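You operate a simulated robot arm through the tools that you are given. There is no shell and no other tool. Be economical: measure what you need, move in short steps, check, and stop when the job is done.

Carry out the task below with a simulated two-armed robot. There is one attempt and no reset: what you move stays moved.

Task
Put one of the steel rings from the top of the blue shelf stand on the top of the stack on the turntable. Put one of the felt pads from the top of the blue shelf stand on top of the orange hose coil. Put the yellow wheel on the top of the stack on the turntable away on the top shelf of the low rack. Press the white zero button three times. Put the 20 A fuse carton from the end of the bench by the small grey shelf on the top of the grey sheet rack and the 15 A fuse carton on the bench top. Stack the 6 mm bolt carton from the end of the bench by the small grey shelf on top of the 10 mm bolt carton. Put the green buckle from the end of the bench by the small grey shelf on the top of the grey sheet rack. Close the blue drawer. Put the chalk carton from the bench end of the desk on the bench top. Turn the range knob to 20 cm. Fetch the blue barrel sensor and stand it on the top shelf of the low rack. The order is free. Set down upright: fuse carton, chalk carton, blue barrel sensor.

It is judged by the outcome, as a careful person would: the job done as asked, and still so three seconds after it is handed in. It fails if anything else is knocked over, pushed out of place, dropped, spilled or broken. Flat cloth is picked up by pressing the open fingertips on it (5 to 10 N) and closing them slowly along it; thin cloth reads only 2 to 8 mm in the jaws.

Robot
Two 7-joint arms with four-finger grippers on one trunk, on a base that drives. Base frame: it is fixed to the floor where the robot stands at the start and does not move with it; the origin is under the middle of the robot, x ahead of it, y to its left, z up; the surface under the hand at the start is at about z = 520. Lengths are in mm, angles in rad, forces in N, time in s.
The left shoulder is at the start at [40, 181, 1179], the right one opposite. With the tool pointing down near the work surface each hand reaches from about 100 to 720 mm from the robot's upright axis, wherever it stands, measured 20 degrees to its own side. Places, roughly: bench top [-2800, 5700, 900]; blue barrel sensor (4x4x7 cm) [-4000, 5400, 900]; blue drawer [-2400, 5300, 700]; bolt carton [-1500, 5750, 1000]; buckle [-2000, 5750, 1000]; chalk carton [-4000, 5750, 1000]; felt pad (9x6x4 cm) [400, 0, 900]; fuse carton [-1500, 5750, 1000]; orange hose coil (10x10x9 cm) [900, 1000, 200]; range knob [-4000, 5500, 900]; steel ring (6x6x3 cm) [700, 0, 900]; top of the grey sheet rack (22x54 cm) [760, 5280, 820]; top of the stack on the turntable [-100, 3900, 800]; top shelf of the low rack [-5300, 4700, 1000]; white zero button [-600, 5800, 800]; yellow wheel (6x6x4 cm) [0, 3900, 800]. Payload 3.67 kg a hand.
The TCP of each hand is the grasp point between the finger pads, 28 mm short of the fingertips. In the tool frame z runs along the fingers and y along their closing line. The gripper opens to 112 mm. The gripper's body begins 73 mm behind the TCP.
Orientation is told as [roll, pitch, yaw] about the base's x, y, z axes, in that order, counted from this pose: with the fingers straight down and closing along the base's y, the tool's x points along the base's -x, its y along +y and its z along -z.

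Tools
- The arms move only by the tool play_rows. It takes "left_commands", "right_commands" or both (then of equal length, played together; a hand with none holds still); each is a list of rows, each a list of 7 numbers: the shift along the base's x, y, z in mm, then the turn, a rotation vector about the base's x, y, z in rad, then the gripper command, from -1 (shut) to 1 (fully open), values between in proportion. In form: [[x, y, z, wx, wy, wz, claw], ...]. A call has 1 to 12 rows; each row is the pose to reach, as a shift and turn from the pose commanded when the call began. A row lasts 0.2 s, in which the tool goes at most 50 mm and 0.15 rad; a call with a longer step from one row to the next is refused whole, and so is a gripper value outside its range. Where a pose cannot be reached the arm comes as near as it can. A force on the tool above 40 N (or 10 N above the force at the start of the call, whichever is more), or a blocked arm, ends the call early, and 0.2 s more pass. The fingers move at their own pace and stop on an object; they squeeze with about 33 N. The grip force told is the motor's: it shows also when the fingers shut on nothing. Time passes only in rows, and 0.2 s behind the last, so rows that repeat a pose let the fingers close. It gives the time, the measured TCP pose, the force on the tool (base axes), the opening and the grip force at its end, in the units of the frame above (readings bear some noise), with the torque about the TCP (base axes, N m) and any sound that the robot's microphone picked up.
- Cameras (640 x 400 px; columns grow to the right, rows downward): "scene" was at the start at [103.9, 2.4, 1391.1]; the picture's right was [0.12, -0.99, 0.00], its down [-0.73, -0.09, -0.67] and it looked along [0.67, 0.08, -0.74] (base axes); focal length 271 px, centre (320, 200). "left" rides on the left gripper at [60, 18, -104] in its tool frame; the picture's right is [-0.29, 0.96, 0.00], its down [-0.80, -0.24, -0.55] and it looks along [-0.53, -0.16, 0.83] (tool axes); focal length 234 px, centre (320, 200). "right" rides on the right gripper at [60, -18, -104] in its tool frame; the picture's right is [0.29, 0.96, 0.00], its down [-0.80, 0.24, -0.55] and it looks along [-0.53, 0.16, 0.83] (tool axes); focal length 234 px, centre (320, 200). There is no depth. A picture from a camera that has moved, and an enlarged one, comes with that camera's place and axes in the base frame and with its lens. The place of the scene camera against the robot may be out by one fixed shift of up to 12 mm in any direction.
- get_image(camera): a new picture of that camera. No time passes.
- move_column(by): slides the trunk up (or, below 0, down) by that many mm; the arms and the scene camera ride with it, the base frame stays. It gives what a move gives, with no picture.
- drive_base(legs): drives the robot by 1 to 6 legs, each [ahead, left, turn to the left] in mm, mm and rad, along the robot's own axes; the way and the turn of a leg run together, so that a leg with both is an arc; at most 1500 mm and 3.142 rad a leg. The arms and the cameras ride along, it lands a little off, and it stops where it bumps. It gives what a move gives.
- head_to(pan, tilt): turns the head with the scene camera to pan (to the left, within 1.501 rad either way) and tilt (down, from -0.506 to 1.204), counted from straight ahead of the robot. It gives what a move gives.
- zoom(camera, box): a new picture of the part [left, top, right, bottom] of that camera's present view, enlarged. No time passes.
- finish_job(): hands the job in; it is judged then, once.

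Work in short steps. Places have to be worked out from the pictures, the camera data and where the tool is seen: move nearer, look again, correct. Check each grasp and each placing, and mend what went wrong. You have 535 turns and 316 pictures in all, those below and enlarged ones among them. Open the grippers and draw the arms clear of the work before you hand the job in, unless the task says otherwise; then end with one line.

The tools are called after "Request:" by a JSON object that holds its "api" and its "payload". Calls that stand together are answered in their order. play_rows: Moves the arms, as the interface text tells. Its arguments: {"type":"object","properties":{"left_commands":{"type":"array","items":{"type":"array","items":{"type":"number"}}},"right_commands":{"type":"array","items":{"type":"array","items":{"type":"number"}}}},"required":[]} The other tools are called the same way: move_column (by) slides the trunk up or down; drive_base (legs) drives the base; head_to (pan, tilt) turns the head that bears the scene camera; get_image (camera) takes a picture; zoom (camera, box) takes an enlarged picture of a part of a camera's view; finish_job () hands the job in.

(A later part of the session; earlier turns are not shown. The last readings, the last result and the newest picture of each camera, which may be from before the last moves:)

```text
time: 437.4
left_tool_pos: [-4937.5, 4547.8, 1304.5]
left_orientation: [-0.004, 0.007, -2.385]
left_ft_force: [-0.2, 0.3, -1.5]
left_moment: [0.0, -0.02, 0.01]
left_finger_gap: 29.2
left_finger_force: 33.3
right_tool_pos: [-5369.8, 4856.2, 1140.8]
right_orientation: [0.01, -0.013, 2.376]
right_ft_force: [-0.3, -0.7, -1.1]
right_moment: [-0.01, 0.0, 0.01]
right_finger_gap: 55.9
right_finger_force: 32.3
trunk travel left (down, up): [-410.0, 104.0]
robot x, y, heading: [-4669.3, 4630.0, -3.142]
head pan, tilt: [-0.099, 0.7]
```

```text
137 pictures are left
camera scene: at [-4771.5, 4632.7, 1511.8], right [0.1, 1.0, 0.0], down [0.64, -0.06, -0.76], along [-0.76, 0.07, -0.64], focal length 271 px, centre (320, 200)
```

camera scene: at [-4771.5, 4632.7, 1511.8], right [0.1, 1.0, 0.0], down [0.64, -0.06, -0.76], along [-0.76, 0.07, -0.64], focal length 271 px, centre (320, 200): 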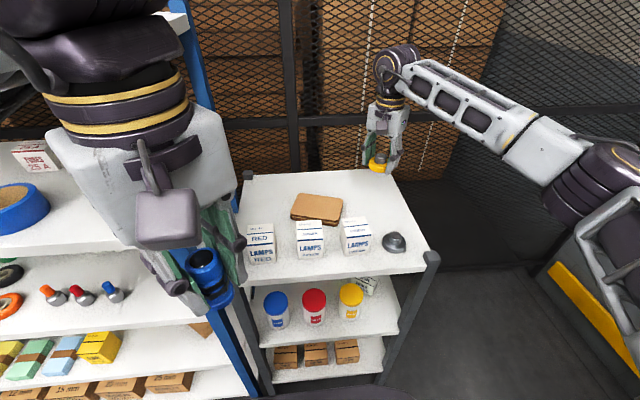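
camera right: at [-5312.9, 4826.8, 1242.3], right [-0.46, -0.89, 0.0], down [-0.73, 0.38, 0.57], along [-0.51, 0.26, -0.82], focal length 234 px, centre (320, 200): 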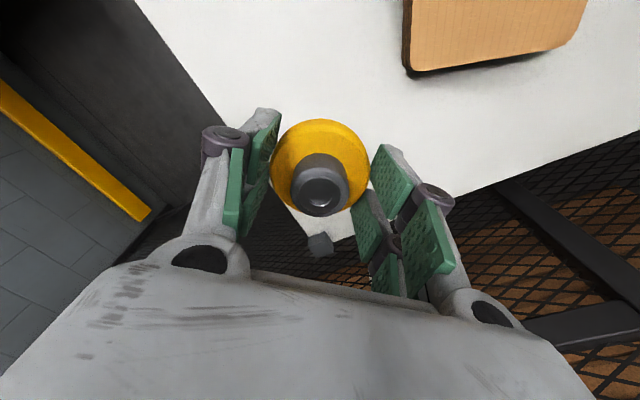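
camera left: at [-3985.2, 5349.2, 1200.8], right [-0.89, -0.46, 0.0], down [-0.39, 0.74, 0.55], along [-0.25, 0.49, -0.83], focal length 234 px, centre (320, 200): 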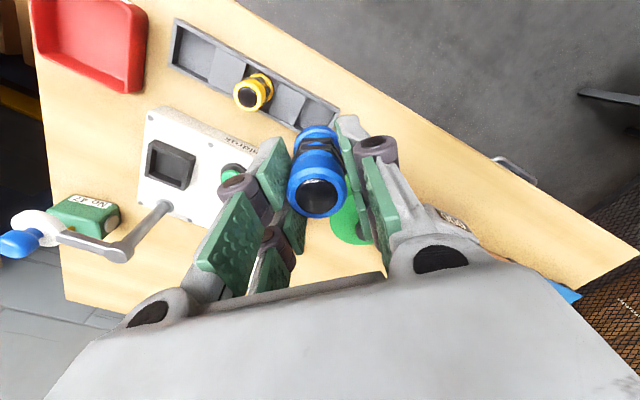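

The drop point is well inside the shelf, clear of the brown stack. I lower until contact.

Request:
{"api": "play_rows", "payload": {"right_commands": [[0, 0, -25, 0, 0, 0, -1], [0, 0, -50, 0, 0, 0, -1], [0, 0, -70, 0, 0, 0, -1], [0, 0, -80, 0, 0, 0, -1], [0, 0, -86, 0, 0, 0, -1], [0, 0, -92, 0, 0, 0, -1], [0, 0, -98, 0, 0, 0, -1], [0, 0, -103, 0, 0, 0, -1], [0, 0, -108, 0, 0, 0, -1], [0, 0, -113, 0, 0, 0, -1], [0, 0, -118, 0, 0, 0, -1], [0, 0, -123, 0, 0, 0, -1]]}}

Request:
{"api": "get_image", "payload": {"camera": "right"}}

```text
time: 440.0
left_tool_pos: [-4936.2, 4547.8, 1305.4]
left_orientation: [-0.002, 0.003, -2.383]
left_ft_force: [0.0, 0.0, -1.9]
left_moment: [0.0, -0.03, -0.02]
left_finger_gap: 29.0
left_finger_force: 32.9
right_tool_pos: [-5372.2, 4855.0, 1016.9]
right_orientation: [0.01, -0.015, 2.376]
right_ft_force: [0.0, 0.6, -1.5]
right_moment: [-0.01, 0.0, 0.01]
right_finger_gap: 56.2
right_finger_force: 33.2
trunk travel left (down, up): [-410.0, 104.0]
robot x, y, heading: [-4666.9, 4633.1, -3.139]
head pan, tilt: [-0.099, 0.7]
```

```text
136 pictures are left
camera right: at [-5313.6, 4825.4, 1119.9], right [-0.46, -0.89, 0.0], down [-0.73, 0.38, 0.57], along [-0.51, 0.26, -0.82], focal length 234 px, centre (320, 200)
```

right: 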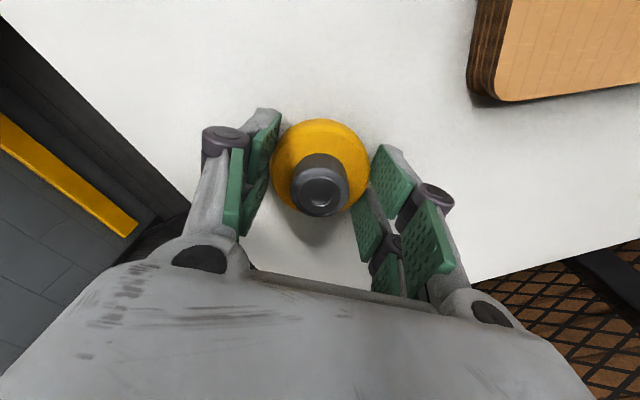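

Not yet in contact, but close (shadow meets it). I continue down.

Request:
{"api": "play_rows", "payload": {"right_commands": [[0, 0, -5, 0, 0, 0, -1], [0, 0, -10, 0, 0, 0, -1], [0, 0, -15, 0, 0, 0, -1], [0, 0, -20, 0, 0, 0, -1], [0, 0, -25, 0, 0, 0, -1], [0, 0, -30, 0, 0, 0, -1], [0, 0, -35, 0, 0, 0, -1], [0, 0, -40, 0, 0, 0, -1]]}}

```text
time: 441.0
left_tool_pos: [-4935.0, 4548.2, 1305.8]
left_orientation: [-0.004, 0.003, -2.385]
left_ft_force: [-0.4, 0.6, -0.6]
left_moment: [-0.05, -0.05, 0.0]
left_finger_gap: 29.2
left_finger_force: 32.7
right_tool_pos: [-5371.0, 4854.7, 1008.8]
right_orientation: [0.02, -0.02, 2.373]
right_ft_force: [10.5, 0.6, 17.4]
right_moment: [0.24, -0.34, -0.14]
right_finger_gap: 56.4
right_finger_force: 33.3
trunk travel left (down, up): [-410.0, 104.0]
robot x, y, heading: [-4668.1, 4627.9, -3.137]
head pan, tilt: [-0.099, 0.7]
stopped in row 4 (right hand): the force on the tool passed its limit at 45 N (the readings are from after the stop); the commanded pose is now the measured one
```

Contact: shelf at z≈960. I release and rise.

Request:
{"api": "play_rows", "payload": {"right_commands": [[0, 0, 2, 0, 0, 0, -0.4], [0, 0, 3, 0, 0, 0, 0.1], [0, 0, 4, 0, 0, 0, 0.3], [0, 0, 10, 0, 0, 0, 0.4], [0, 0, 45, 0, 0, 0, 0.4], [0, 0, 90, 0, 0, 0, 0.4], [0, 0, 135, 0, 0, 0, 0.4], [0, 0, 180, 0, 0, 0, 0.4], [45, -5, 195, 0, 0, 0, 0.4], [90, -10, 210, 0, 0, 0, 0.4], [135, -15, 220, 0, 0, 0, 0.4], [180, -15, 230, 0, 0, 0, 0.4]]}}

Request:
{"api": "get_image", "payload": {"camera": "scene"}}

```text
time: 443.6
left_tool_pos: [-4934.3, 4549.1, 1306.7]
left_orientation: [-0.004, 0.003, -2.384]
left_ft_force: [0.3, -0.1, -0.5]
left_moment: [0.01, 0.06, 0.0]
left_finger_gap: 29.1
left_finger_force: 33.4
right_tool_pos: [-5189.7, 4841.4, 1239.9]
right_orientation: [0.019, -0.019, 2.374]
right_ft_force: [0.0, 1.0, 0.0]
right_moment: [0.02, 0.05, 0.03]
right_finger_gap: 78.3
right_finger_force: 0.0
trunk travel left (down, up): [-410.0, 104.0]
robot x, y, heading: [-4672.2, 4634.6, -3.137]
head pan, tilt: [-0.099, 0.7]
```

```text
135 pictures are left
camera scene: at [-4769.0, 4633.1, 1512.0], right [0.1, 1.0, 0.0], down [0.64, -0.06, -0.77], along [-0.76, 0.07, -0.64], focal length 271 px, centre (320, 200)
```

scene: 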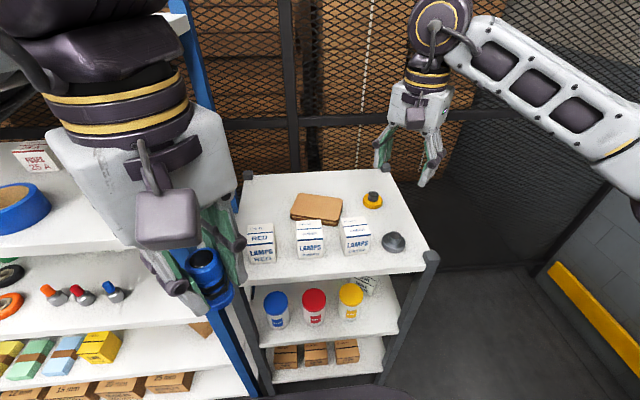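

The wheel is on the shelf. For the sensor I shift the robot right (+y), so the left arm stays clear of the tall blue rack.

Request:
{"api": "play_rows", "payload": {"right_commands": [[45, 0, 10, 0, 0, 0, 0.4], [90, 0, 20, 0, 0, 0, 0.4], [135, 0, 30, 0, 0, 0, 0.4], [180, 0, 40, 0, 0, 0, 0.4], [220, 0, 50, 0, 0, 0, 0.4]]}}

Request:
{"api": "drive_base", "payload": {"legs": [[0, -350, 0]]}}

Request:
{"api": "head_to", "payload": {"pan": 0.3, "tilt": 0.7}}

Request:
{"api": "get_image", "payload": {"camera": "scene"}}

Request:
{"api": "get_image", "payload": {"camera": "left"}}

```text
time: 444.8
left_tool_pos: [-4934.5, 4547.4, 1305.7]
left_orientation: [-0.004, 0.003, -2.386]
left_ft_force: [0.7, 1.0, -0.4]
left_moment: [0.0, 0.02, -0.01]
left_finger_gap: 28.9
left_finger_force: 33.2
right_tool_pos: [-4971.2, 4839.5, 1289.4]
right_orientation: [0.021, -0.02, 2.373]
right_ft_force: [1.1, 0.5, 0.2]
right_moment: [-0.03, 0.01, 0.0]
right_finger_gap: 78.3
right_finger_force: 0.0
trunk travel left (down, up): [-410.0, 104.0]
robot x, y, heading: [-4670.1, 4634.7, -3.138]
head pan, tilt: [-0.099, 0.7]
```

```text
time: 447.1
left_tool_pos: [-4936.2, 4902.9, 1305.1]
left_orientation: [-0.002, 0.006, -2.386]
left_ft_force: [0.8, -0.4, -0.9]
left_moment: [0.0, 0.03, 0.01]
left_finger_gap: 29.3
left_finger_force: 33.0
right_tool_pos: [-4970.8, 5195.2, 1288.8]
right_orientation: [0.018, -0.02, 2.371]
right_ft_force: [-0.3, 0.2, -0.1]
right_moment: [0.01, 0.01, -0.02]
right_finger_gap: 78.3
right_finger_force: 0.1
trunk travel left (down, up): [-410.0, 104.0]
robot x, y, heading: [-4673.4, 4989.3, -3.142]
head pan, tilt: [-0.099, 0.7]
```

```text
time: 448.0
left_tool_pos: [-4937.1, 4904.8, 1306.3]
left_orientation: [-0.004, 0.006, -2.385]
left_ft_force: [-0.5, -0.3, -0.7]
left_moment: [0.01, -0.01, -0.03]
left_finger_gap: 29.1
left_finger_force: 32.7
right_tool_pos: [-4971.9, 5195.1, 1288.8]
right_orientation: [0.019, -0.02, 2.372]
right_ft_force: [0.1, -0.6, 0.0]
right_moment: [0.02, -0.04, 0.0]
right_finger_gap: 78.3
right_finger_force: 0.0
trunk travel left (down, up): [-410.0, 104.0]
robot x, y, heading: [-4675.8, 4989.3, 3.139]
head pan, tilt: [0.3, 0.7]
```

```text
134 pictures are left
camera scene: at [-4768.1, 4954.9, 1511.9], right [-0.29, 0.96, 0.0], down [0.62, 0.19, -0.76], along [-0.73, -0.23, -0.64], focal length 271 px, centre (320, 200)
```

scene: 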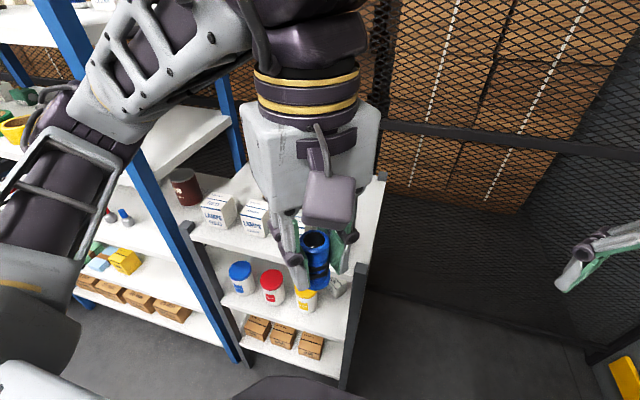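

```text
133 pictures are left
camera left: at [-4883.1, 4932.3, 1408.7], right [0.45, -0.89, 0.0], down [-0.75, -0.38, 0.55], along [-0.49, -0.24, -0.83], focal length 234 px, centre (320, 200)
```

left: 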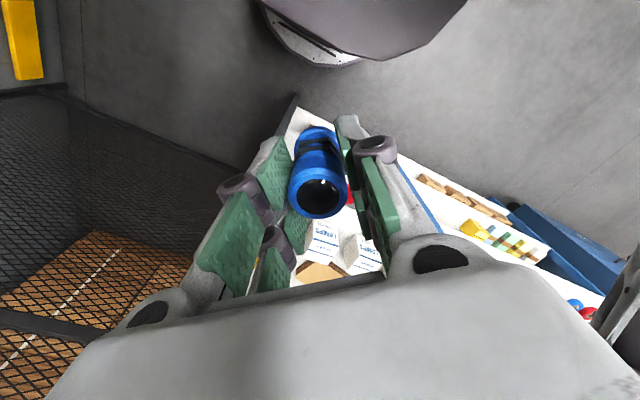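

I extend the left hand over the free spot at ≈[-5270,4835].

Request:
{"api": "play_rows", "payload": {"left_commands": [[-44, -8, 0, 0, 0, 0, -1], [-88, -16, -5, 0, 0, 0, -1], [-132, -24, -15, 0, 0, 0, -1], [-176, -32, -30, 0, 0, 0, -1], [-218, -42, -50, 0, 0, 0, -1], [-258, -52, -75, 0, 0, 0, -1], [-296, -62, -105, 0, 0, 0, -1], [-330, -70, -140, 0, 0, 0, -1], [-333, -70, -160, 0, 0, 0, -1]]}}

Request:
{"api": "get_image", "payload": {"camera": "left"}}

Request:
{"api": "get_image", "payload": {"camera": "scene"}}

```text
time: 450.0
left_tool_pos: [-5270.4, 4834.6, 1143.7]
left_orientation: [-0.005, 0.005, -2.387]
left_ft_force: [0.8, -0.5, -1.1]
left_moment: [-0.04, 0.03, -0.02]
left_finger_gap: 28.9
left_finger_force: 33.5
right_tool_pos: [-4973.0, 5195.9, 1287.4]
right_orientation: [0.018, -0.019, 2.37]
right_ft_force: [0.6, -0.3, 0.6]
right_moment: [0.01, 0.01, -0.01]
right_finger_gap: 78.4
right_finger_force: 0.1
trunk travel left (down, up): [-410.0, 104.0]
robot x, y, heading: [-4670.8, 4989.1, -3.144]
head pan, tilt: [0.3, 0.7]
```

```text
132 pictures are left
camera left: at [-5216.5, 4862.7, 1247.8], right [0.45, -0.89, 0.0], down [-0.75, -0.38, 0.55], along [-0.49, -0.24, -0.83], focal length 234 px, centre (320, 200)
```

left: 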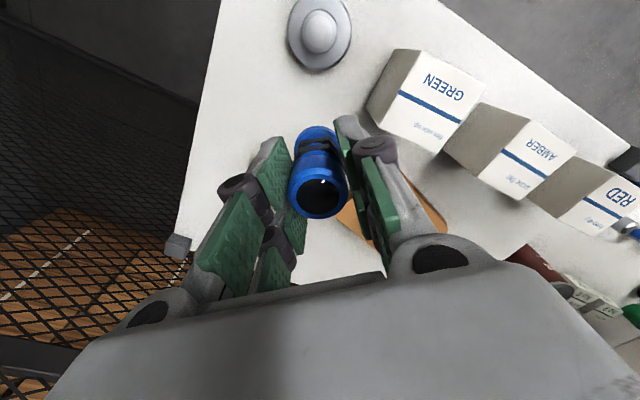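

```text
131 pictures are left
camera scene: at [-4767.8, 4954.4, 1511.9], right [-0.3, 0.96, 0.0], down [0.62, 0.19, -0.76], along [-0.73, -0.23, -0.64], focal length 271 px, centre (320, 200)
```

scene: 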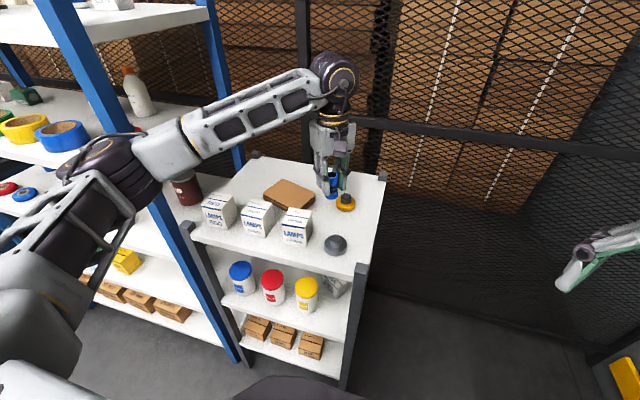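

I shift slightly away from the GREEN carton and lower until the sensor touches the shelf.

Request:
{"api": "play_rows", "payload": {"left_commands": [[-4, 8, -25, 0, 0, 0, -1], [-8, 16, -55, 0, 0, 0, -1], [-8, 17, -80, 0, 0, 0, -1], [-8, 17, -95, 0, 0, 0, -1], [-8, 17, -102, 0, 0, 0, -1], [-8, 17, -107, 0, 0, 0, -1], [-8, 17, -112, 0, 0, 0, -1], [-8, 17, -117, 0, 0, 0, -1], [-8, 17, -122, 0, 0, 0, -1], [-8, 17, -127, 0, 0, 0, -1]]}}

Request:
{"api": "get_image", "payload": {"camera": "left"}}

Request:
{"api": "zoom", "payload": {"camera": "scene", "box": [250, 110, 410, 270]}}

```text
time: 452.2
left_tool_pos: [-5276.6, 4851.5, 1022.1]
left_orientation: [-0.01, 0.002, -2.386]
left_ft_force: [-2.6, -1.2, 32.9]
left_moment: [0.12, 0.0, -0.07]
left_finger_gap: 28.4
left_finger_force: 33.0
right_tool_pos: [-4969.9, 5195.9, 1289.9]
right_orientation: [0.02, -0.019, 2.371]
right_ft_force: [0.1, -0.4, 0.1]
right_moment: [0.0, 0.01, 0.02]
right_finger_gap: 78.5
right_finger_force: 0.0
trunk travel left (down, up): [-410.0, 104.0]
robot x, y, heading: [-4673.5, 4986.6, 3.139]
head pan, tilt: [0.3, 0.7]
```

```text
130 pictures are left
camera left: at [-5222.0, 4879.4, 1124.5], right [0.45, -0.89, -0.01], down [-0.74, -0.38, 0.55], along [-0.5, -0.24, -0.83], focal length 234 px, centre (320, 200)
```

left: 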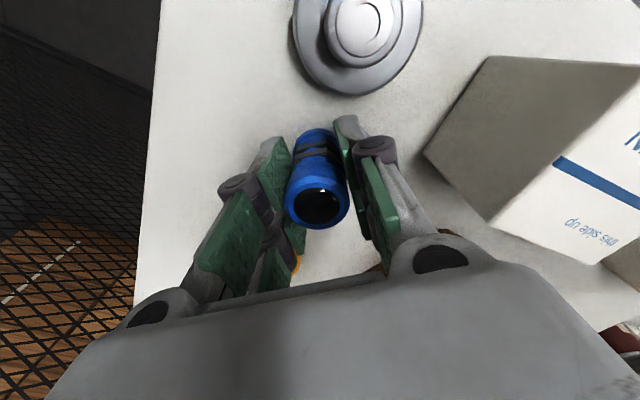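

```text
2.50 times, centred on (330, 190) of scene
camera zoom: at [-4765.2, 4955.2, 1512.2], right [-0.3, 0.96, 0.0], down [0.61, 0.19, -0.77], along [-0.73, -0.23, -0.64], focal length 678 px, centre (295, 225)
```

zoom: 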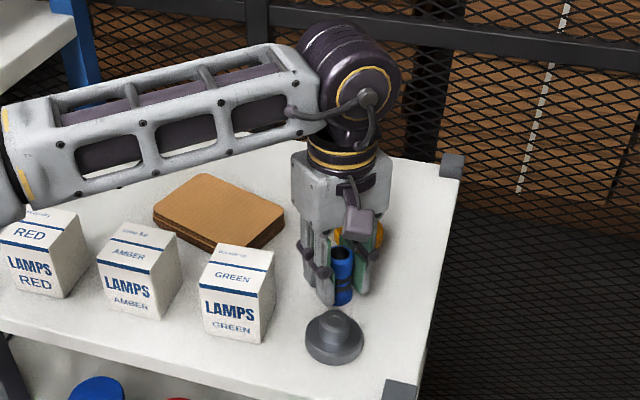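

The sensor stands on the shelf. I open gently and rise straight up.

Request:
{"api": "play_rows", "payload": {"left_commands": [[0, 0, 3, 0, 0, 0, -0.5], [0, 0, 4, 0, 0, 0, -0.3], [0, 0, 4, 0, 0, 0, -0.1], [0, 0, 6, 0, 0, 0, 0], [0, 0, 30, 0, 0, 0, 0], [0, 0, 70, 0, 0, 0, 0], [0, 0, 115, 0, 0, 0, 0], [0, 0, 160, 0, 0, 0, 0], [20, 5, 200, 0, 0, 0, 0], [60, 15, 215, 0, 0, 0, 0], [100, 25, 230, 0, 0, 0, 0], [140, 35, 245, 0, 0, 0, 0]]}}

Request:
{"api": "zoom", "payload": {"camera": "scene", "box": [180, 130, 400, 310]}}

```text
time: 454.8
left_tool_pos: [-5137.4, 4887.2, 1263.6]
left_orientation: [-0.004, 0.003, -2.386]
left_ft_force: [1.1, -0.5, 0.4]
left_moment: [0.01, 0.03, 0.01]
left_finger_gap: 55.8
left_finger_force: 0.0
right_tool_pos: [-4970.6, 5196.2, 1287.9]
right_orientation: [0.02, -0.02, 2.372]
right_ft_force: [1.3, 0.3, 0.0]
right_moment: [0.0, 0.03, 0.01]
right_finger_gap: 78.4
right_finger_force: 0.1
trunk travel left (down, up): [-410.0, 104.0]
robot x, y, heading: [-4671.5, 4986.9, -3.141]
head pan, tilt: [0.3, 0.7]
```

```text
2.22 times, centred on (290, 220) of scene
camera zoom: at [-4766.5, 4955.1, 1512.0], right [-0.3, 0.96, 0.0], down [0.61, 0.19, -0.77], along [-0.73, -0.23, -0.64], focal length 603 px, centre (387, 156)
```

zoom: 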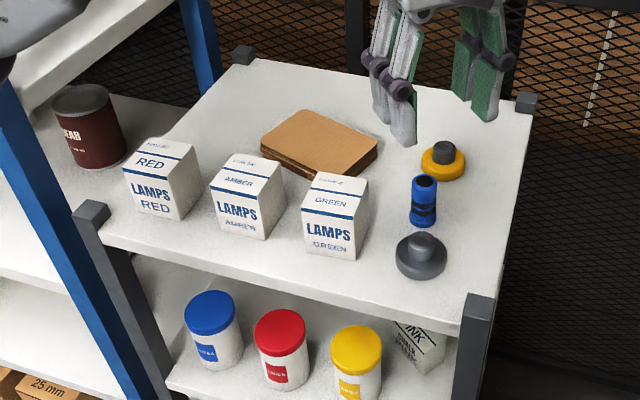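

All items are placed. One doubt: the hint puts "bench top" near x≈−2800, and my 15 A and chalk cartons stand at the bench's end area (x −1967, −1698). To be safe I will move them to the middle of the bench; first I back away and inspect it with a clear view.

Request:
{"api": "drive_base", "payload": {"legs": [[-500, 0, 0], [0, 300, 0], [0, 0, -1.57], [0, -850, 0], [0, -800, 0]]}}

Request:
{"api": "head_to", "payload": {"pan": 0.0, "tilt": 0.6}}

Request:
{"api": "get_image", "payload": {"camera": "scene"}}

```text
time: 472.0
left_tool_pos: [-2629.1, 5126.6, 1261.9]
left_orientation: [-0.004, 0.006, 2.318]
left_ft_force: [-0.5, 1.4, -0.3]
left_moment: [0.03, -0.02, 0.01]
left_finger_gap: 56.1
left_finger_force: 0.0
right_tool_pos: [-2321.6, 4956.8, 1288.5]
right_orientation: [0.019, -0.018, 0.792]
right_ft_force: [0.4, -0.2, 1.3]
right_moment: [-0.02, -0.01, -0.01]
right_finger_gap: 78.3
right_finger_force: 0.1
trunk travel left (down, up): [-410.0, 104.0]
robot x, y, heading: [-2530.0, 4655.9, 1.563]
head pan, tilt: [0.3, 0.7]
```

```text
time: 472.8
left_tool_pos: [-2626.3, 5126.6, 1262.4]
left_orientation: [-0.004, 0.006, 2.318]
left_ft_force: [0.6, 0.1, -0.4]
left_moment: [0.0, 0.0, -0.01]
left_finger_gap: 55.8
left_finger_force: 0.0
right_tool_pos: [-2320.0, 4957.6, 1288.3]
right_orientation: [0.019, -0.02, 0.79]
right_ft_force: [-0.1, 0.5, 0.1]
right_moment: [-0.02, -0.02, -0.01]
right_finger_gap: 78.3
right_finger_force: 0.1
trunk travel left (down, up): [-410.0, 104.0]
robot x, y, heading: [-2532.4, 4657.6, 1.561]
head pan, tilt: [0.0, 0.6]
```

```text
127 pictures are left
camera scene: at [-2525.1, 4759.5, 1520.5], right [1.0, -0.01, 0.0], down [0.0, -0.57, -0.82], along [0.01, 0.82, -0.57], focal length 271 px, centre (320, 200)
```

scene: 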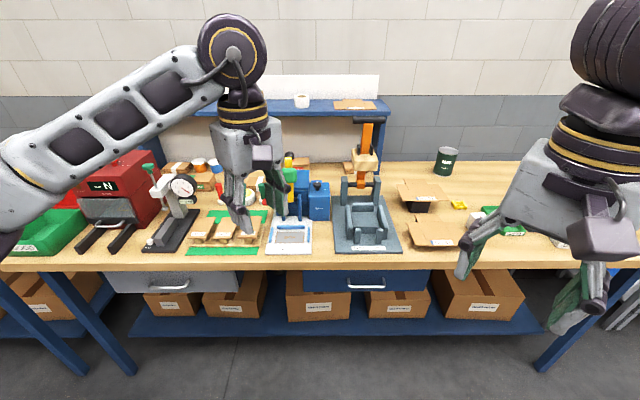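

Request:
{"api": "zoom", "payload": {"camera": "scene", "box": [260, 150, 480, 270]}}

Request:
{"api": "zoom", "payload": {"camera": "scene", "box": [60, 150, 280, 270]}}

```text
2.91 times, centred on (370, 210) of scene
camera zoom: at [-2525.1, 4759.5, 1520.5], right [1.0, -0.01, 0.0], down [0.0, -0.57, -0.82], along [0.01, 0.82, -0.57], focal length 789 px, centre (174, 171)
```

zoom: 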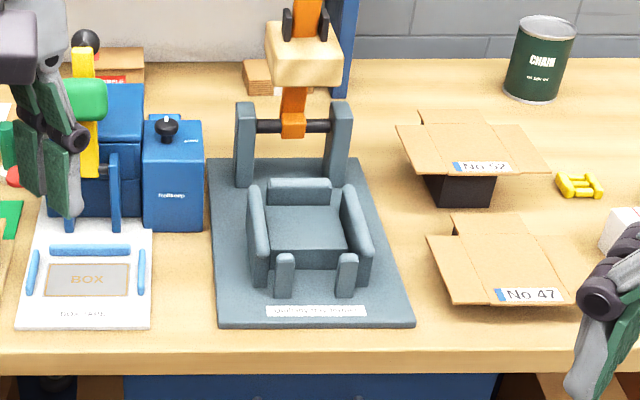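

```text
2.91 times, centred on (170, 210) of scene
camera zoom: at [-2525.1, 4759.5, 1520.5], right [1.0, -0.01, 0.0], down [0.0, -0.57, -0.82], along [0.01, 0.82, -0.57], focal length 789 px, centre (756, 171)
```

zoom: 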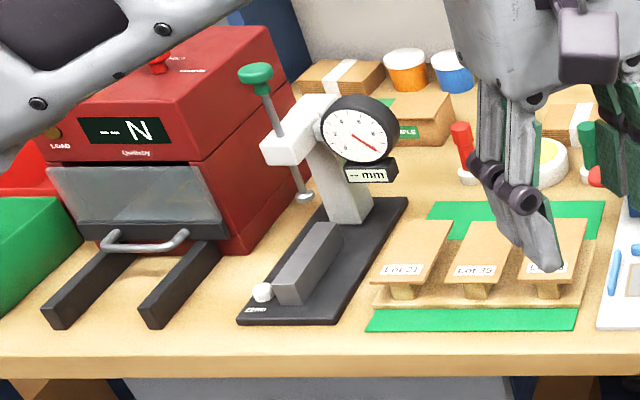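

There is a clear gap between the white "BOX" sheet and the fixture plate (≈[-2505,5465], 72 mm wide) for the 15 A carton, and a free area behind the "No 52" sample (≈[-2185,5800]) for the chalk. I fetch the 15 A carton first.

Request:
{"api": "move_column", "payload": {"by": -130}}

Request:
{"api": "drive_base", "payload": {"legs": [[0, -730, 0.01], [230, 0, 0]]}}

Request:
{"api": "play_rows", "payload": {"left_commands": [[-10, 15, -5, 0, 0, -0.14, 0.5], [-20, 30, -10, 0, 0, -0.28, 0.5], [-30, 45, -15, 0, 0, -0.42, 0.5], [-40, 60, -20, 0, 0, -0.56, 0.5], [-50, 75, -25, 0, 0, -0.68, 0.4], [-60, 90, -30, 0, 0, -0.74, 0.4]]}}

Request:
{"api": "get_image", "payload": {"camera": "left"}}

```text
time: 474.4
left_tool_pos: [-2626.6, 5126.0, 1133.6]
left_orientation: [-0.004, 0.005, 2.319]
left_ft_force: [-0.9, 0.4, -0.1]
left_moment: [-0.03, 0.02, 0.01]
left_finger_gap: 55.5
left_finger_force: 0.1
right_tool_pos: [-2319.9, 4957.9, 1158.6]
right_orientation: [0.019, -0.018, 0.792]
right_ft_force: [-0.1, 0.0, -0.4]
right_moment: [-0.01, -0.01, 0.01]
right_finger_gap: 78.3
right_finger_force: 0.0
trunk travel left (down, up): [-280.0, 234.0]
robot x, y, heading: [-2532.3, 4657.7, 1.559]
head pan, tilt: [0.0, 0.6]
```

```text
time: 479.9
left_tool_pos: [-1900.0, 5354.8, 1133.4]
left_orientation: [-0.003, 0.005, 2.327]
left_ft_force: [0.1, 0.2, -1.1]
left_moment: [-0.05, 0.02, 0.02]
left_finger_gap: 56.0
left_finger_force: 0.0
right_tool_pos: [-1590.5, 5187.3, 1159.8]
right_orientation: [0.019, -0.019, 0.801]
right_ft_force: [0.4, -0.3, -0.1]
right_moment: [-0.02, -0.01, -0.01]
right_finger_gap: 78.5
right_finger_force: 0.1
trunk travel left (down, up): [-280.0, 234.0]
robot x, y, heading: [-1799.5, 4886.6, 1.57]
head pan, tilt: [0.0, 0.6]
```

```text
time: 481.3
left_tool_pos: [-1962.0, 5444.4, 1102.4]
left_orientation: [-0.003, 0.006, 1.586]
left_ft_force: [-0.5, -0.2, -0.6]
left_moment: [-0.03, -0.04, 0.02]
left_finger_gap: 78.6
left_finger_force: 0.1
right_tool_pos: [-1590.2, 5187.8, 1158.6]
right_orientation: [0.019, -0.021, 0.802]
right_ft_force: [-0.6, -0.1, 0.7]
right_moment: [-0.03, -0.02, 0.01]
right_finger_gap: 78.4
right_finger_force: 0.0
trunk travel left (down, up): [-280.0, 234.0]
robot x, y, heading: [-1797.2, 4887.4, 1.575]
head pan, tilt: [0.0, 0.6]
```

```text
124 pictures are left
camera left: at [-1980.4, 5385.4, 1205.7], right [-0.96, 0.27, 0.0], down [0.23, 0.8, 0.55], along [0.15, 0.53, -0.83], focal length 234 px, centre (320, 200)
```

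left: 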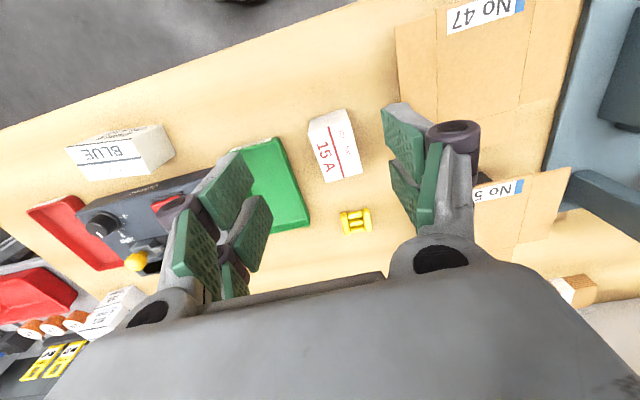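

Request:
{"api": "play_rows", "payload": {"left_commands": [[-3, 25, -35, 0, 0, 0.02, 0.4], [-6, 47, -75, 0, 0, 0.03, 0.4], [-6, 47, -115, 0, 0, 0.03, 0.4], [-6, 47, -140, 0, 0, 0.03, 0.4]]}}

Request:
{"api": "get_image", "payload": {"camera": "left"}}

```text
time: 482.3
left_tool_pos: [-1965.5, 5492.0, 961.2]
left_orientation: [-0.003, 0.005, 1.618]
left_ft_force: [-0.7, 0.5, -0.1]
left_moment: [-0.01, -0.03, 0.01]
left_finger_gap: 78.3
left_finger_force: 0.0
right_tool_pos: [-1592.0, 5188.8, 1158.0]
right_orientation: [0.02, -0.019, 0.801]
right_ft_force: [-0.2, -0.1, -0.4]
right_moment: [-0.01, 0.02, -0.03]
right_finger_gap: 78.3
right_finger_force: 0.0
trunk travel left (down, up): [-280.0, 234.0]
robot x, y, heading: [-1801.3, 4890.2, 1.566]
head pan, tilt: [0.0, 0.6]
```

```text
123 pictures are left
camera left: at [-1983.0, 5433.1, 1064.9], right [-0.97, 0.24, 0.0], down [0.2, 0.81, 0.55], along [0.14, 0.53, -0.83], focal length 234 px, centre (320, 200)
```

left: 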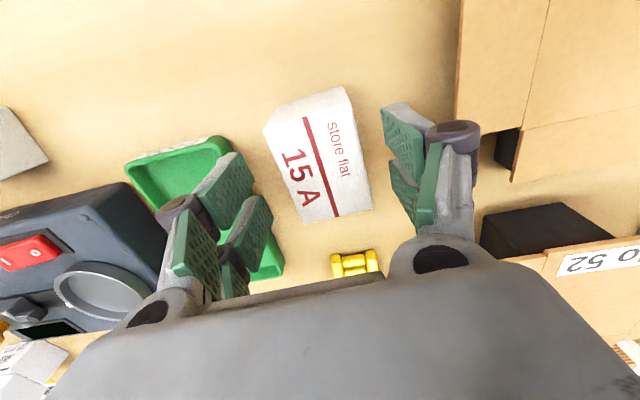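

Request:
{"api": "play_rows", "payload": {"left_commands": [[0, 0, -12, 0, 0, 0, 0.4], [0, 0, -21, 0, 0, 0, 0.4], [0, 0, -21, 0, 0, 0, 0.1], [0, 0, -21, 0, 0, 0, -0.2], [0, 0, -21, 0, 0, 0, -1], [0, 0, -21, 0, 0, 0, -1], [0, 0, -21, 0, 0, 0, -1], [0, 0, 20, 0, 0, 0, -1], [0, 0, 60, 0, 0, 0, -1], [0, 0, 105, 0, 0, 0, -1], [0, -20, 145, 0, 0, 0, -1]]}}

Request:
{"api": "drive_base", "payload": {"legs": [[-160, 0, 0], [0, 555, 0], [80, 0, 0]]}}

Request:
{"api": "get_image", "payload": {"camera": "left"}}

Request:
{"api": "get_image", "payload": {"camera": "scene"}}

```text
time: 484.7
left_tool_pos: [-1965.2, 5469.0, 1108.6]
left_orientation: [-0.002, 0.003, 1.618]
left_ft_force: [0.2, -0.5, -0.9]
left_moment: [0.02, 0.01, -0.01]
left_finger_gap: 49.4
left_finger_force: 33.4
right_tool_pos: [-1590.3, 5186.9, 1159.4]
right_orientation: [0.02, -0.019, 0.801]
right_ft_force: [-0.4, -0.9, -0.2]
right_moment: [0.02, -0.04, 0.04]
right_finger_gap: 78.4
right_finger_force: 0.1
trunk travel left (down, up): [-280.0, 234.0]
robot x, y, heading: [-1796.3, 4886.0, 1.577]
head pan, tilt: [0.0, 0.6]
```

```text
time: 489.7
left_tool_pos: [-2523.9, 5386.8, 1108.5]
left_orientation: [-0.003, 0.008, 1.619]
left_ft_force: [-0.1, 0.3, -1.5]
left_moment: [-0.02, -0.03, -0.03]
left_finger_gap: 49.3
left_finger_force: 33.1
right_tool_pos: [-2147.8, 5104.4, 1158.1]
right_orientation: [0.017, -0.019, 0.806]
right_ft_force: [0.2, 0.7, -0.2]
right_moment: [0.0, 0.02, 0.0]
right_finger_gap: 78.4
right_finger_force: 0.1
trunk travel left (down, up): [-280.0, 234.0]
robot x, y, heading: [-2355.4, 4801.8, 1.577]
head pan, tilt: [0.0, 0.6]
```

```text
122 pictures are left
camera left: at [-2541.0, 5327.2, 1210.8], right [-0.97, 0.24, -0.01], down [0.2, 0.81, 0.55], along [0.14, 0.53, -0.84], focal length 234 px, centre (320, 200)
```

left: 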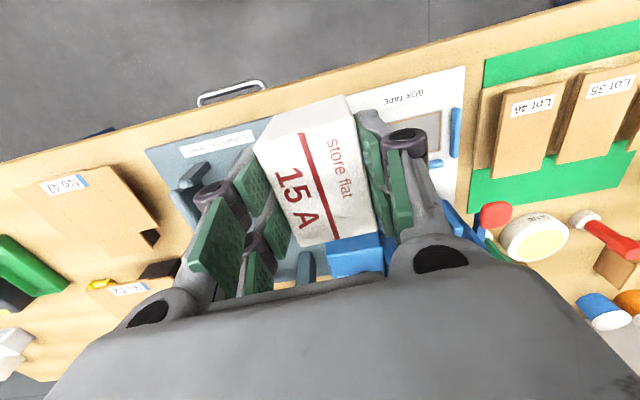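

```text
121 pictures are left
camera scene: at [-2350.9, 4904.4, 1390.6], right [1.0, 0.0, 0.0], down [0.0, -0.57, -0.82], along [0.0, 0.82, -0.57], focal length 271 px, centre (320, 200)
```

scene: 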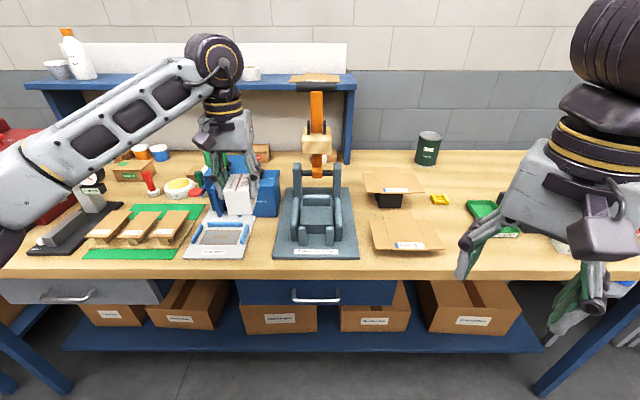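

The gap runs x −2557…−2457 here. I bring the carton to [-2507,5468] and lower.

Request:
{"api": "play_rows", "payload": {"left_commands": [[5, 25, -20, 0, 0, 0, -1], [10, 50, -50, 0, 0, 0, -1], [14, 70, -90, 0, 0, -0.02, -1], [16, 81, -125, 0, 0, -0.04, -1], [16, 81, -145, 0, 0, -0.04, -1]]}}

Request:
{"api": "get_image", "payload": {"camera": "left"}}

Request:
{"api": "zoom", "payload": {"camera": "scene", "box": [160, 130, 380, 280]}}

```text
time: 490.9
left_tool_pos: [-2508.8, 5468.0, 962.3]
left_orientation: [-0.005, 0.005, 1.579]
left_ft_force: [-0.4, 0.1, -1.6]
left_moment: [0.0, 0.0, -0.03]
left_finger_gap: 49.6
left_finger_force: 32.8
right_tool_pos: [-2147.9, 5104.0, 1158.9]
right_orientation: [0.02, -0.02, 0.803]
right_ft_force: [0.4, -0.3, 0.4]
right_moment: [0.01, 0.0, 0.02]
right_finger_gap: 78.3
right_finger_force: 0.1
trunk travel left (down, up): [-280.0, 234.0]
robot x, y, heading: [-2355.9, 4803.9, 1.57]
head pan, tilt: [0.0, 0.6]
```

```text
120 pictures are left
camera left: at [-2527.8, 5409.4, 1065.5], right [-0.96, 0.28, -0.01], down [0.23, 0.8, 0.55], along [0.16, 0.53, -0.83], focal length 234 px, centre (320, 200)
```

left: 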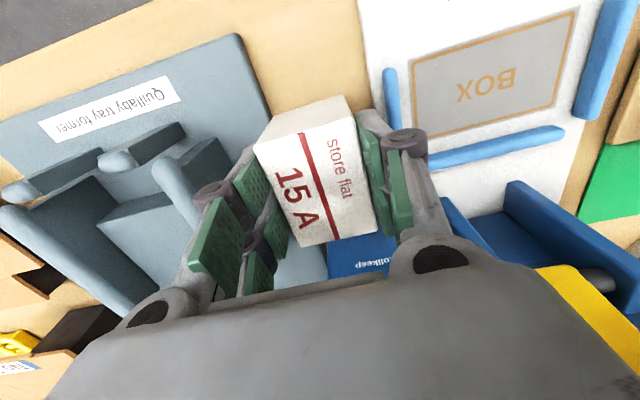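

```text
2.67 times, centred on (270, 205) of scene
camera zoom: at [-2350.9, 4903.6, 1390.7], right [1.0, 0.0, 0.0], down [0.0, -0.57, -0.82], along [0.0, 0.82, -0.57], focal length 724 px, centre (453, 187)
```

zoom: 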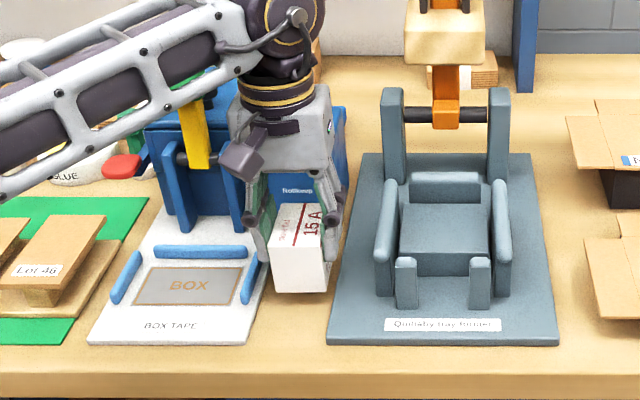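

The base lands inside the gap. I shift −8 x and lower to contact.

Request:
{"api": "play_rows", "payload": {"left_commands": [[-8, -5, -8, 0, 0, 0, -1], [-8, -5, -15, 0, 0, 0, -1], [-8, -5, -20, 0, 0, 0, -1], [-8, -5, -24, 0, 0, 0, -1], [-8, -5, -28, 0, 0, 0, -1], [-8, -5, -32, 0, 0, 0, -1], [-8, -5, -36, 0, 0, 0, -1]]}}

```text
time: 492.5
left_tool_pos: [-2515.1, 5459.6, 929.7]
left_orientation: [-0.005, -0.001, 1.579]
left_ft_force: [-1.3, 1.8, 31.5]
left_moment: [0.12, 0.01, 0.02]
left_finger_gap: 49.8
left_finger_force: 32.5
right_tool_pos: [-2146.6, 5100.8, 1159.6]
right_orientation: [0.021, -0.021, 0.805]
right_ft_force: [0.7, 0.6, 0.7]
right_moment: [0.01, 0.0, 0.03]
right_finger_gap: 78.5
right_finger_force: 0.1
trunk travel left (down, up): [-280.0, 234.0]
robot x, y, heading: [-2352.2, 4798.1, 1.573]
head pan, tilt: [0.0, 0.6]
```

Request:
{"api": "play_rows", "payload": {"left_commands": [[0, 0, 4, 0, 0, 0, -0.5], [0, 0, 5, 0, 0, 0, -0.1], [0, 0, 5, 0, 0, 0, 0.25], [0, 0, 10, 0, 0, 0, 0.3], [0, 0, 45, 0, 0, 0, 0.3], [0, 0, 90, 0, 0, 0, 0.3], [0, 0, 135, 0, 0, 0, 0.3], [0, -40, 160, 0, 0, 0, 0.3], [0, -80, 180, 0, 0, 0, 0.3], [0, -120, 190, 0, 0, 0, 0.3]]}}

Request:
{"api": "zoom", "payload": {"camera": "scene", "box": [160, 130, 380, 280]}}

```text
time: 494.7
left_tool_pos: [-2515.1, 5340.0, 1119.4]
left_orientation: [-0.004, 0.006, 1.579]
left_ft_force: [0.2, -0.6, -0.1]
left_moment: [0.05, -0.02, -0.01]
left_finger_gap: 72.7
left_finger_force: 0.0
right_tool_pos: [-2147.5, 5102.4, 1159.5]
right_orientation: [0.019, -0.02, 0.806]
right_ft_force: [1.0, 0.4, -0.4]
right_moment: [0.03, -0.02, 0.02]
right_finger_gap: 78.5
right_finger_force: 0.1
trunk travel left (down, up): [-280.0, 234.0]
robot x, y, heading: [-2357.9, 4800.1, 1.575]
head pan, tilt: [0.0, 0.6]
```

```text
2.67 times, centred on (270, 205) of scene
camera zoom: at [-2351.0, 4901.9, 1390.8], right [1.0, 0.0, 0.0], down [0.0, -0.56, -0.83], along [0.0, 0.83, -0.56], focal length 724 px, centre (453, 187)
```

zoom: 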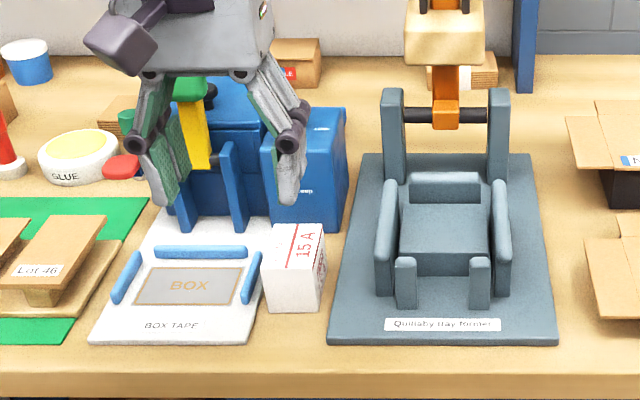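

The 15 A carton stands well in mid-bench. Now I fetch the chalk carton from [-1698,5434].

Request:
{"api": "drive_base", "payload": {"legs": [[0, -810, 0]]}}

Request:
{"api": "play_rows", "payload": {"left_commands": [[0, 20, -20, 0, 0, -0.07, 0.8], [0, 45, -45, 0, 0, -0.14, 1], [0, 70, -75, 0, 0, -0.16, 1]]}}

Request:
{"api": "get_image", "payload": {"camera": "left"}}

```text
time: 499.1
left_tool_pos: [-1703.3, 5343.6, 1118.7]
left_orientation: [-0.004, 0.006, 1.576]
left_ft_force: [0.9, -0.6, -0.7]
left_moment: [-0.03, 0.04, -0.01]
left_finger_gap: 72.8
left_finger_force: 0.1
right_tool_pos: [-1334.8, 5105.5, 1158.3]
right_orientation: [0.018, -0.019, 0.801]
right_ft_force: [-0.1, 0.0, 0.5]
right_moment: [0.0, 0.02, 0.03]
right_finger_gap: 78.6
right_finger_force: 0.1
trunk travel left (down, up): [-280.0, 234.0]
robot x, y, heading: [-1545.6, 4801.3, 1.571]
head pan, tilt: [0.0, 0.6]
```

```text
time: 499.9
left_tool_pos: [-1703.0, 5415.8, 1042.0]
left_orientation: [-0.003, 0.007, 1.418]
left_ft_force: [0.4, 0.2, 0.9]
left_moment: [-0.04, 0.01, 0.0]
left_finger_gap: 111.8
left_finger_force: 0.1
right_tool_pos: [-1336.3, 5105.8, 1157.5]
right_orientation: [0.018, -0.017, 0.803]
right_ft_force: [0.2, 0.9, 0.4]
right_moment: [-0.02, 0.01, -0.02]
right_finger_gap: 78.5
right_finger_force: 0.1
trunk travel left (down, up): [-280.0, 234.0]
robot x, y, heading: [-1541.3, 4800.9, 1.574]
head pan, tilt: [0.0, 0.6]
```

```text
117 pictures are left
camera left: at [-1731.6, 5360.7, 1144.5], right [-0.9, 0.43, -0.01], down [0.36, 0.76, 0.55], along [0.24, 0.49, -0.84], focal length 234 px, centre (320, 200)
```

left: 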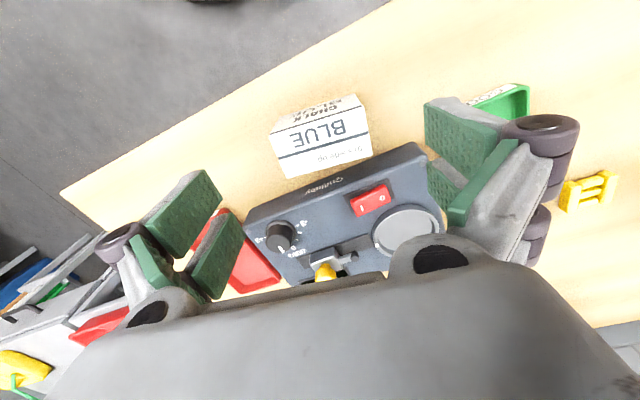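

Request:
{"api": "play_rows", "payload": {"left_commands": [[3, 10, -35, 0, 0, 0, 1], [5, 18, -70, 0, 0, 0, 1], [5, 18, -95, 0, 0, 0, 1]]}}

Request:
{"api": "get_image", "payload": {"camera": "left"}}

```text
time: 500.7
left_tool_pos: [-1698.2, 5434.0, 948.1]
left_orientation: [-0.001, 0.005, 1.418]
left_ft_force: [-0.6, -0.4, -0.3]
left_moment: [-0.01, 0.0, -0.01]
left_finger_gap: 112.0
left_finger_force: 0.2
right_tool_pos: [-1335.7, 5105.5, 1158.3]
right_orientation: [0.019, -0.019, 0.801]
right_ft_force: [-0.1, -0.8, 0.0]
right_moment: [-0.01, 0.0, 0.0]
right_finger_gap: 78.5
right_finger_force: 0.1
trunk travel left (down, up): [-280.0, 234.0]
robot x, y, heading: [-1543.2, 4804.2, 1.577]
head pan, tilt: [0.0, 0.6]
```

```text
116 pictures are left
camera left: at [-1726.5, 5377.9, 1051.1], right [-0.9, 0.43, 0.0], down [0.36, 0.75, 0.55], along [0.24, 0.5, -0.83], focal length 234 px, centre (320, 200)
```

left: 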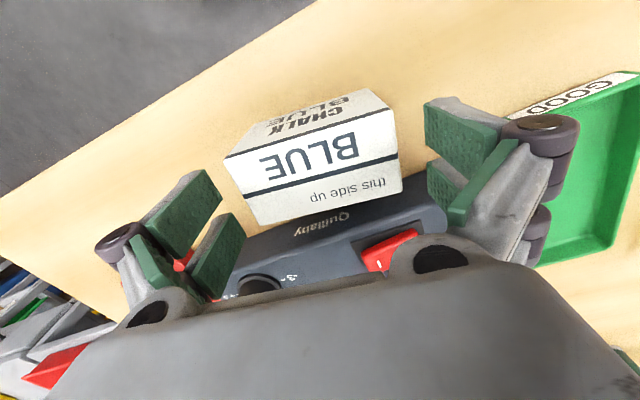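

Centred. I descend, close and lift.

Request:
{"api": "play_rows", "payload": {"left_commands": [[0, 0, -12, 0, 0, 0, 1], [0, 0, -24, 0, 0, 0, 1], [0, 0, -34, 0, 0, 0, 1], [0, 0, -34, 0, 0, 0, 0.6], [0, 0, -34, 0, 0, 0, 0.2], [0, 0, -34, 0, 0, 0, -0.5], [0, 0, -34, 0, 0, 0, -1], [0, 0, -20, 0, 0, 0, -1], [0, 0, 20, 0, 0, 0, -1], [0, 0, 65, 0, 0, 0, -1], [0, 0, 110, 0, 0, 0, -1], [0, 0, 150, 0, 0, 0, -1]]}}

Request:
{"api": "drive_base", "payload": {"legs": [[0, 480, 0]]}}

Request:
{"api": "get_image", "payload": {"camera": "left"}}

Request:
{"api": "head_to", "payload": {"pan": 0.15, "tilt": 0.6}}

Request:
{"api": "get_image", "payload": {"camera": "scene"}}

```text
time: 503.3
left_tool_pos: [-1696.9, 5431.6, 1099.0]
left_orientation: [-0.003, 0.004, 1.416]
left_ft_force: [0.2, 0.3, -1.8]
left_moment: [0.02, 0.0, 0.01]
left_finger_gap: 84.3
left_finger_force: 33.0
right_tool_pos: [-1335.3, 5104.5, 1159.4]
right_orientation: [0.019, -0.02, 0.801]
right_ft_force: [0.5, -0.2, 0.6]
right_moment: [-0.02, 0.02, -0.01]
right_finger_gap: 78.4
right_finger_force: 0.1
trunk travel left (down, up): [-280.0, 234.0]
robot x, y, heading: [-1546.7, 4806.9, 1.574]
head pan, tilt: [0.0, 0.6]
```

```text
time: 506.2
left_tool_pos: [-2170.2, 5435.5, 1099.5]
left_orientation: [-0.005, 0.006, 1.405]
left_ft_force: [-0.6, -0.2, -2.2]
left_moment: [0.03, -0.01, 0.02]
left_finger_gap: 84.6
left_finger_force: 32.4
right_tool_pos: [-1811.4, 5105.4, 1159.3]
right_orientation: [0.019, -0.018, 0.789]
right_ft_force: [-0.4, 0.4, -0.2]
right_moment: [0.0, 0.01, 0.01]
right_finger_gap: 78.4
right_finger_force: 0.0
trunk travel left (down, up): [-280.0, 234.0]
robot x, y, heading: [-2021.7, 4804.7, 1.563]
head pan, tilt: [0.0, 0.6]
```

```text
115 pictures are left
camera left: at [-2199.0, 5380.4, 1201.6], right [-0.9, 0.44, -0.01], down [0.37, 0.75, 0.55], along [0.25, 0.49, -0.83], focal length 234 px, centre (320, 200)
```

left: 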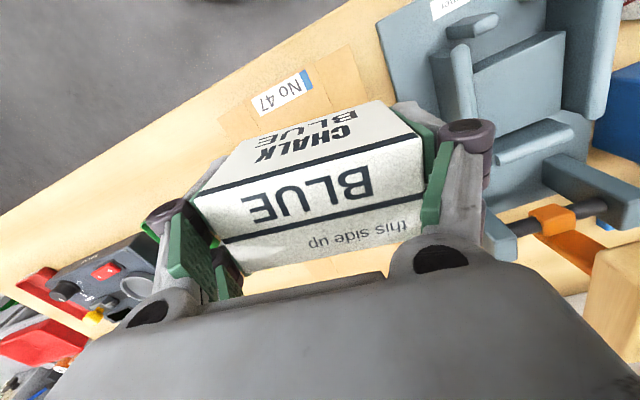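

```text
time: 506.9
left_tool_pos: [-2169.5, 5435.7, 1099.3]
left_orientation: [-0.003, 0.007, 1.407]
left_ft_force: [0.4, 0.1, -1.2]
left_moment: [0.03, -0.02, -0.02]
left_finger_gap: 84.8
left_finger_force: 33.0
right_tool_pos: [-1812.1, 5104.4, 1158.2]
right_orientation: [0.019, -0.019, 0.789]
right_ft_force: [0.4, -0.8, -0.2]
right_moment: [-0.03, 0.0, 0.02]
right_finger_gap: 78.4
right_finger_force: 0.1
trunk travel left (down, up): [-280.0, 234.0]
robot x, y, heading: [-2021.6, 4804.4, 1.561]
head pan, tilt: [0.15, 0.6]
```

```text
114 pictures are left
camera scene: at [-2031.0, 4906.6, 1390.7], right [0.99, 0.14, 0.0], down [0.08, -0.56, -0.82], along [-0.12, 0.82, -0.57], focal length 271 px, centre (320, 200)
```

scene: 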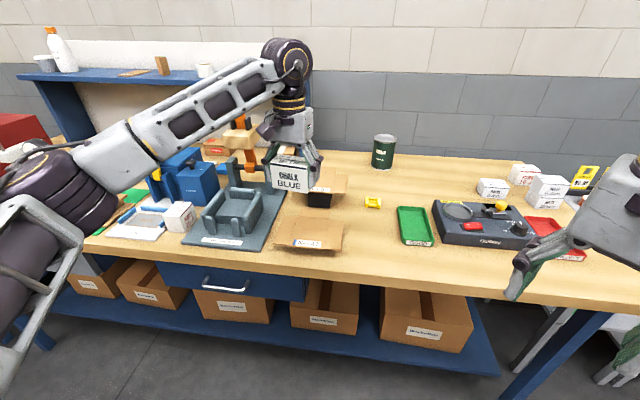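

The left forearm would pass low over the orange lever to reach that spot; the right arm approaches freely. I set the chalk down where the carton had been and hand it over to the right hand.

Request:
{"api": "drive_base", "payload": {"legs": [[40, -190, 0]]}}

Request:
{"api": "play_rows", "payload": {"left_commands": [[0, 0, -40, 0, 0, 0, -1], [0, 0, -80, 0, 0, 0, -1], [0, 0, -120, 0, 0, 0, -1]]}}

Request:
{"api": "get_image", "payload": {"camera": "left"}}

Request:
{"api": "zoom", "payload": {"camera": "scene", "box": [160, 130, 400, 280]}}

```text
time: 508.5
left_tool_pos: [-1979.4, 5473.6, 1097.5]
left_orientation: [-0.003, 0.005, 1.408]
left_ft_force: [0.2, -0.5, -2.0]
left_moment: [-0.02, 0.02, -0.01]
left_finger_gap: 84.5
left_finger_force: 32.9
right_tool_pos: [-1622.6, 5142.7, 1158.1]
right_orientation: [0.018, -0.02, 0.79]
right_ft_force: [0.5, 0.2, 0.6]
right_moment: [0.01, 0.01, 0.03]
right_finger_gap: 78.6
right_finger_force: 0.0
trunk travel left (down, up): [-280.0, 234.0]
robot x, y, heading: [-1834.5, 4842.4, 1.558]
head pan, tilt: [0.15, 0.6]
```

```text
time: 509.3
left_tool_pos: [-1980.3, 5473.7, 979.1]
left_orientation: [-0.003, 0.007, 1.408]
left_ft_force: [-0.4, 0.2, -0.6]
left_moment: [-0.02, -0.02, 0.01]
left_finger_gap: 84.6
left_finger_force: 33.2
right_tool_pos: [-1622.9, 5142.5, 1158.8]
right_orientation: [0.02, -0.019, 0.792]
right_ft_force: [-0.9, 0.3, 0.3]
right_moment: [-0.04, 0.01, -0.02]
right_finger_gap: 78.3
right_finger_force: 0.1
trunk travel left (down, up): [-280.0, 234.0]
robot x, y, heading: [-1835.8, 4841.0, 1.558]
head pan, tilt: [0.15, 0.6]
```

```text
113 pictures are left
camera left: at [-2010.3, 5419.2, 1082.2], right [-0.9, 0.44, -0.01], down [0.36, 0.75, 0.55], along [0.25, 0.49, -0.83], focal length 234 px, centre (320, 200)
```

left: 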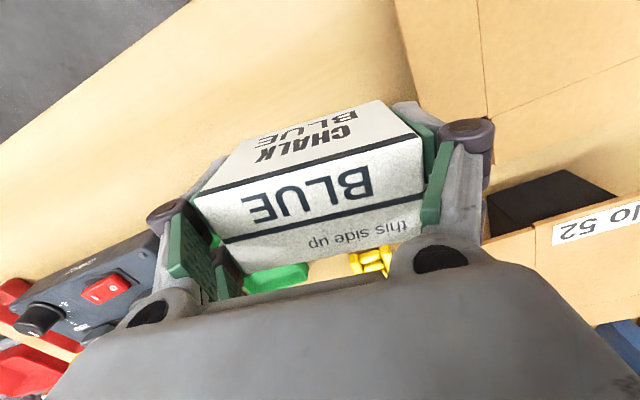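

```text
2.67 times, centred on (280, 205) of scene
camera zoom: at [-1842.0, 4945.3, 1390.7], right [0.99, 0.14, 0.0], down [0.08, -0.56, -0.82], along [-0.12, 0.82, -0.57], focal length 724 px, centre (427, 187)
```

zoom: 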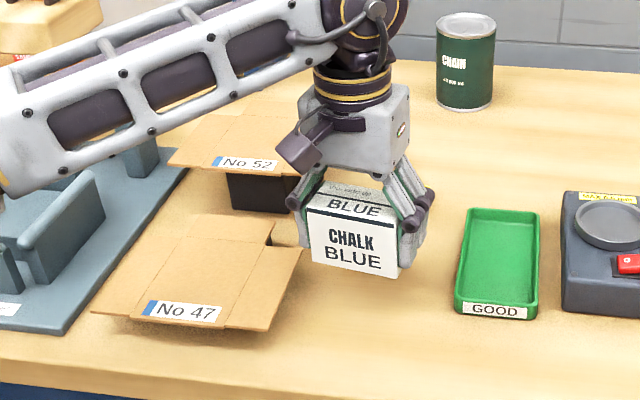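

The left finger is near the No 47 flap; I shift +40 x, −20 y, and lower.

Request:
{"api": "play_rows", "payload": {"left_commands": [[20, -10, 0, 0, 0, 0, -1], [40, -20, -15, 0, 0, 0, -1], [40, -20, -40, 0, 0, 0, -1], [40, -20, -55, 0, 0, 0, -1], [40, -20, -60, 0, 0, 0, -1], [40, -20, -65, 0, 0, 0, -1], [40, -20, -69, 0, 0, 0, -1], [40, -20, -73, 0, 0, 0, -1], [40, -20, -77, 0, 0, 0, -1]]}}

```text
time: 510.8
left_tool_pos: [-1939.7, 5456.5, 922.1]
left_orientation: [-0.011, -0.008, 1.408]
left_ft_force: [-4.2, -9.7, 18.6]
left_moment: [0.08, -0.85, -0.37]
left_finger_gap: 84.8
left_finger_force: 33.1
right_tool_pos: [-1623.4, 5142.1, 1158.9]
right_orientation: [0.021, -0.019, 0.79]
right_ft_force: [0.5, -0.1, -0.2]
right_moment: [-0.07, 0.02, 0.01]
right_finger_gap: 78.5
right_finger_force: 0.0
trunk travel left (down, up): [-280.0, 234.0]
robot x, y, heading: [-1835.7, 4842.7, 1.566]
head pan, tilt: [0.15, 0.6]
stopped in row 7 (left hand): the force on the tool passed its limit at 43 N (the readings are from after the stop); the commanded pose is now the measured one
```

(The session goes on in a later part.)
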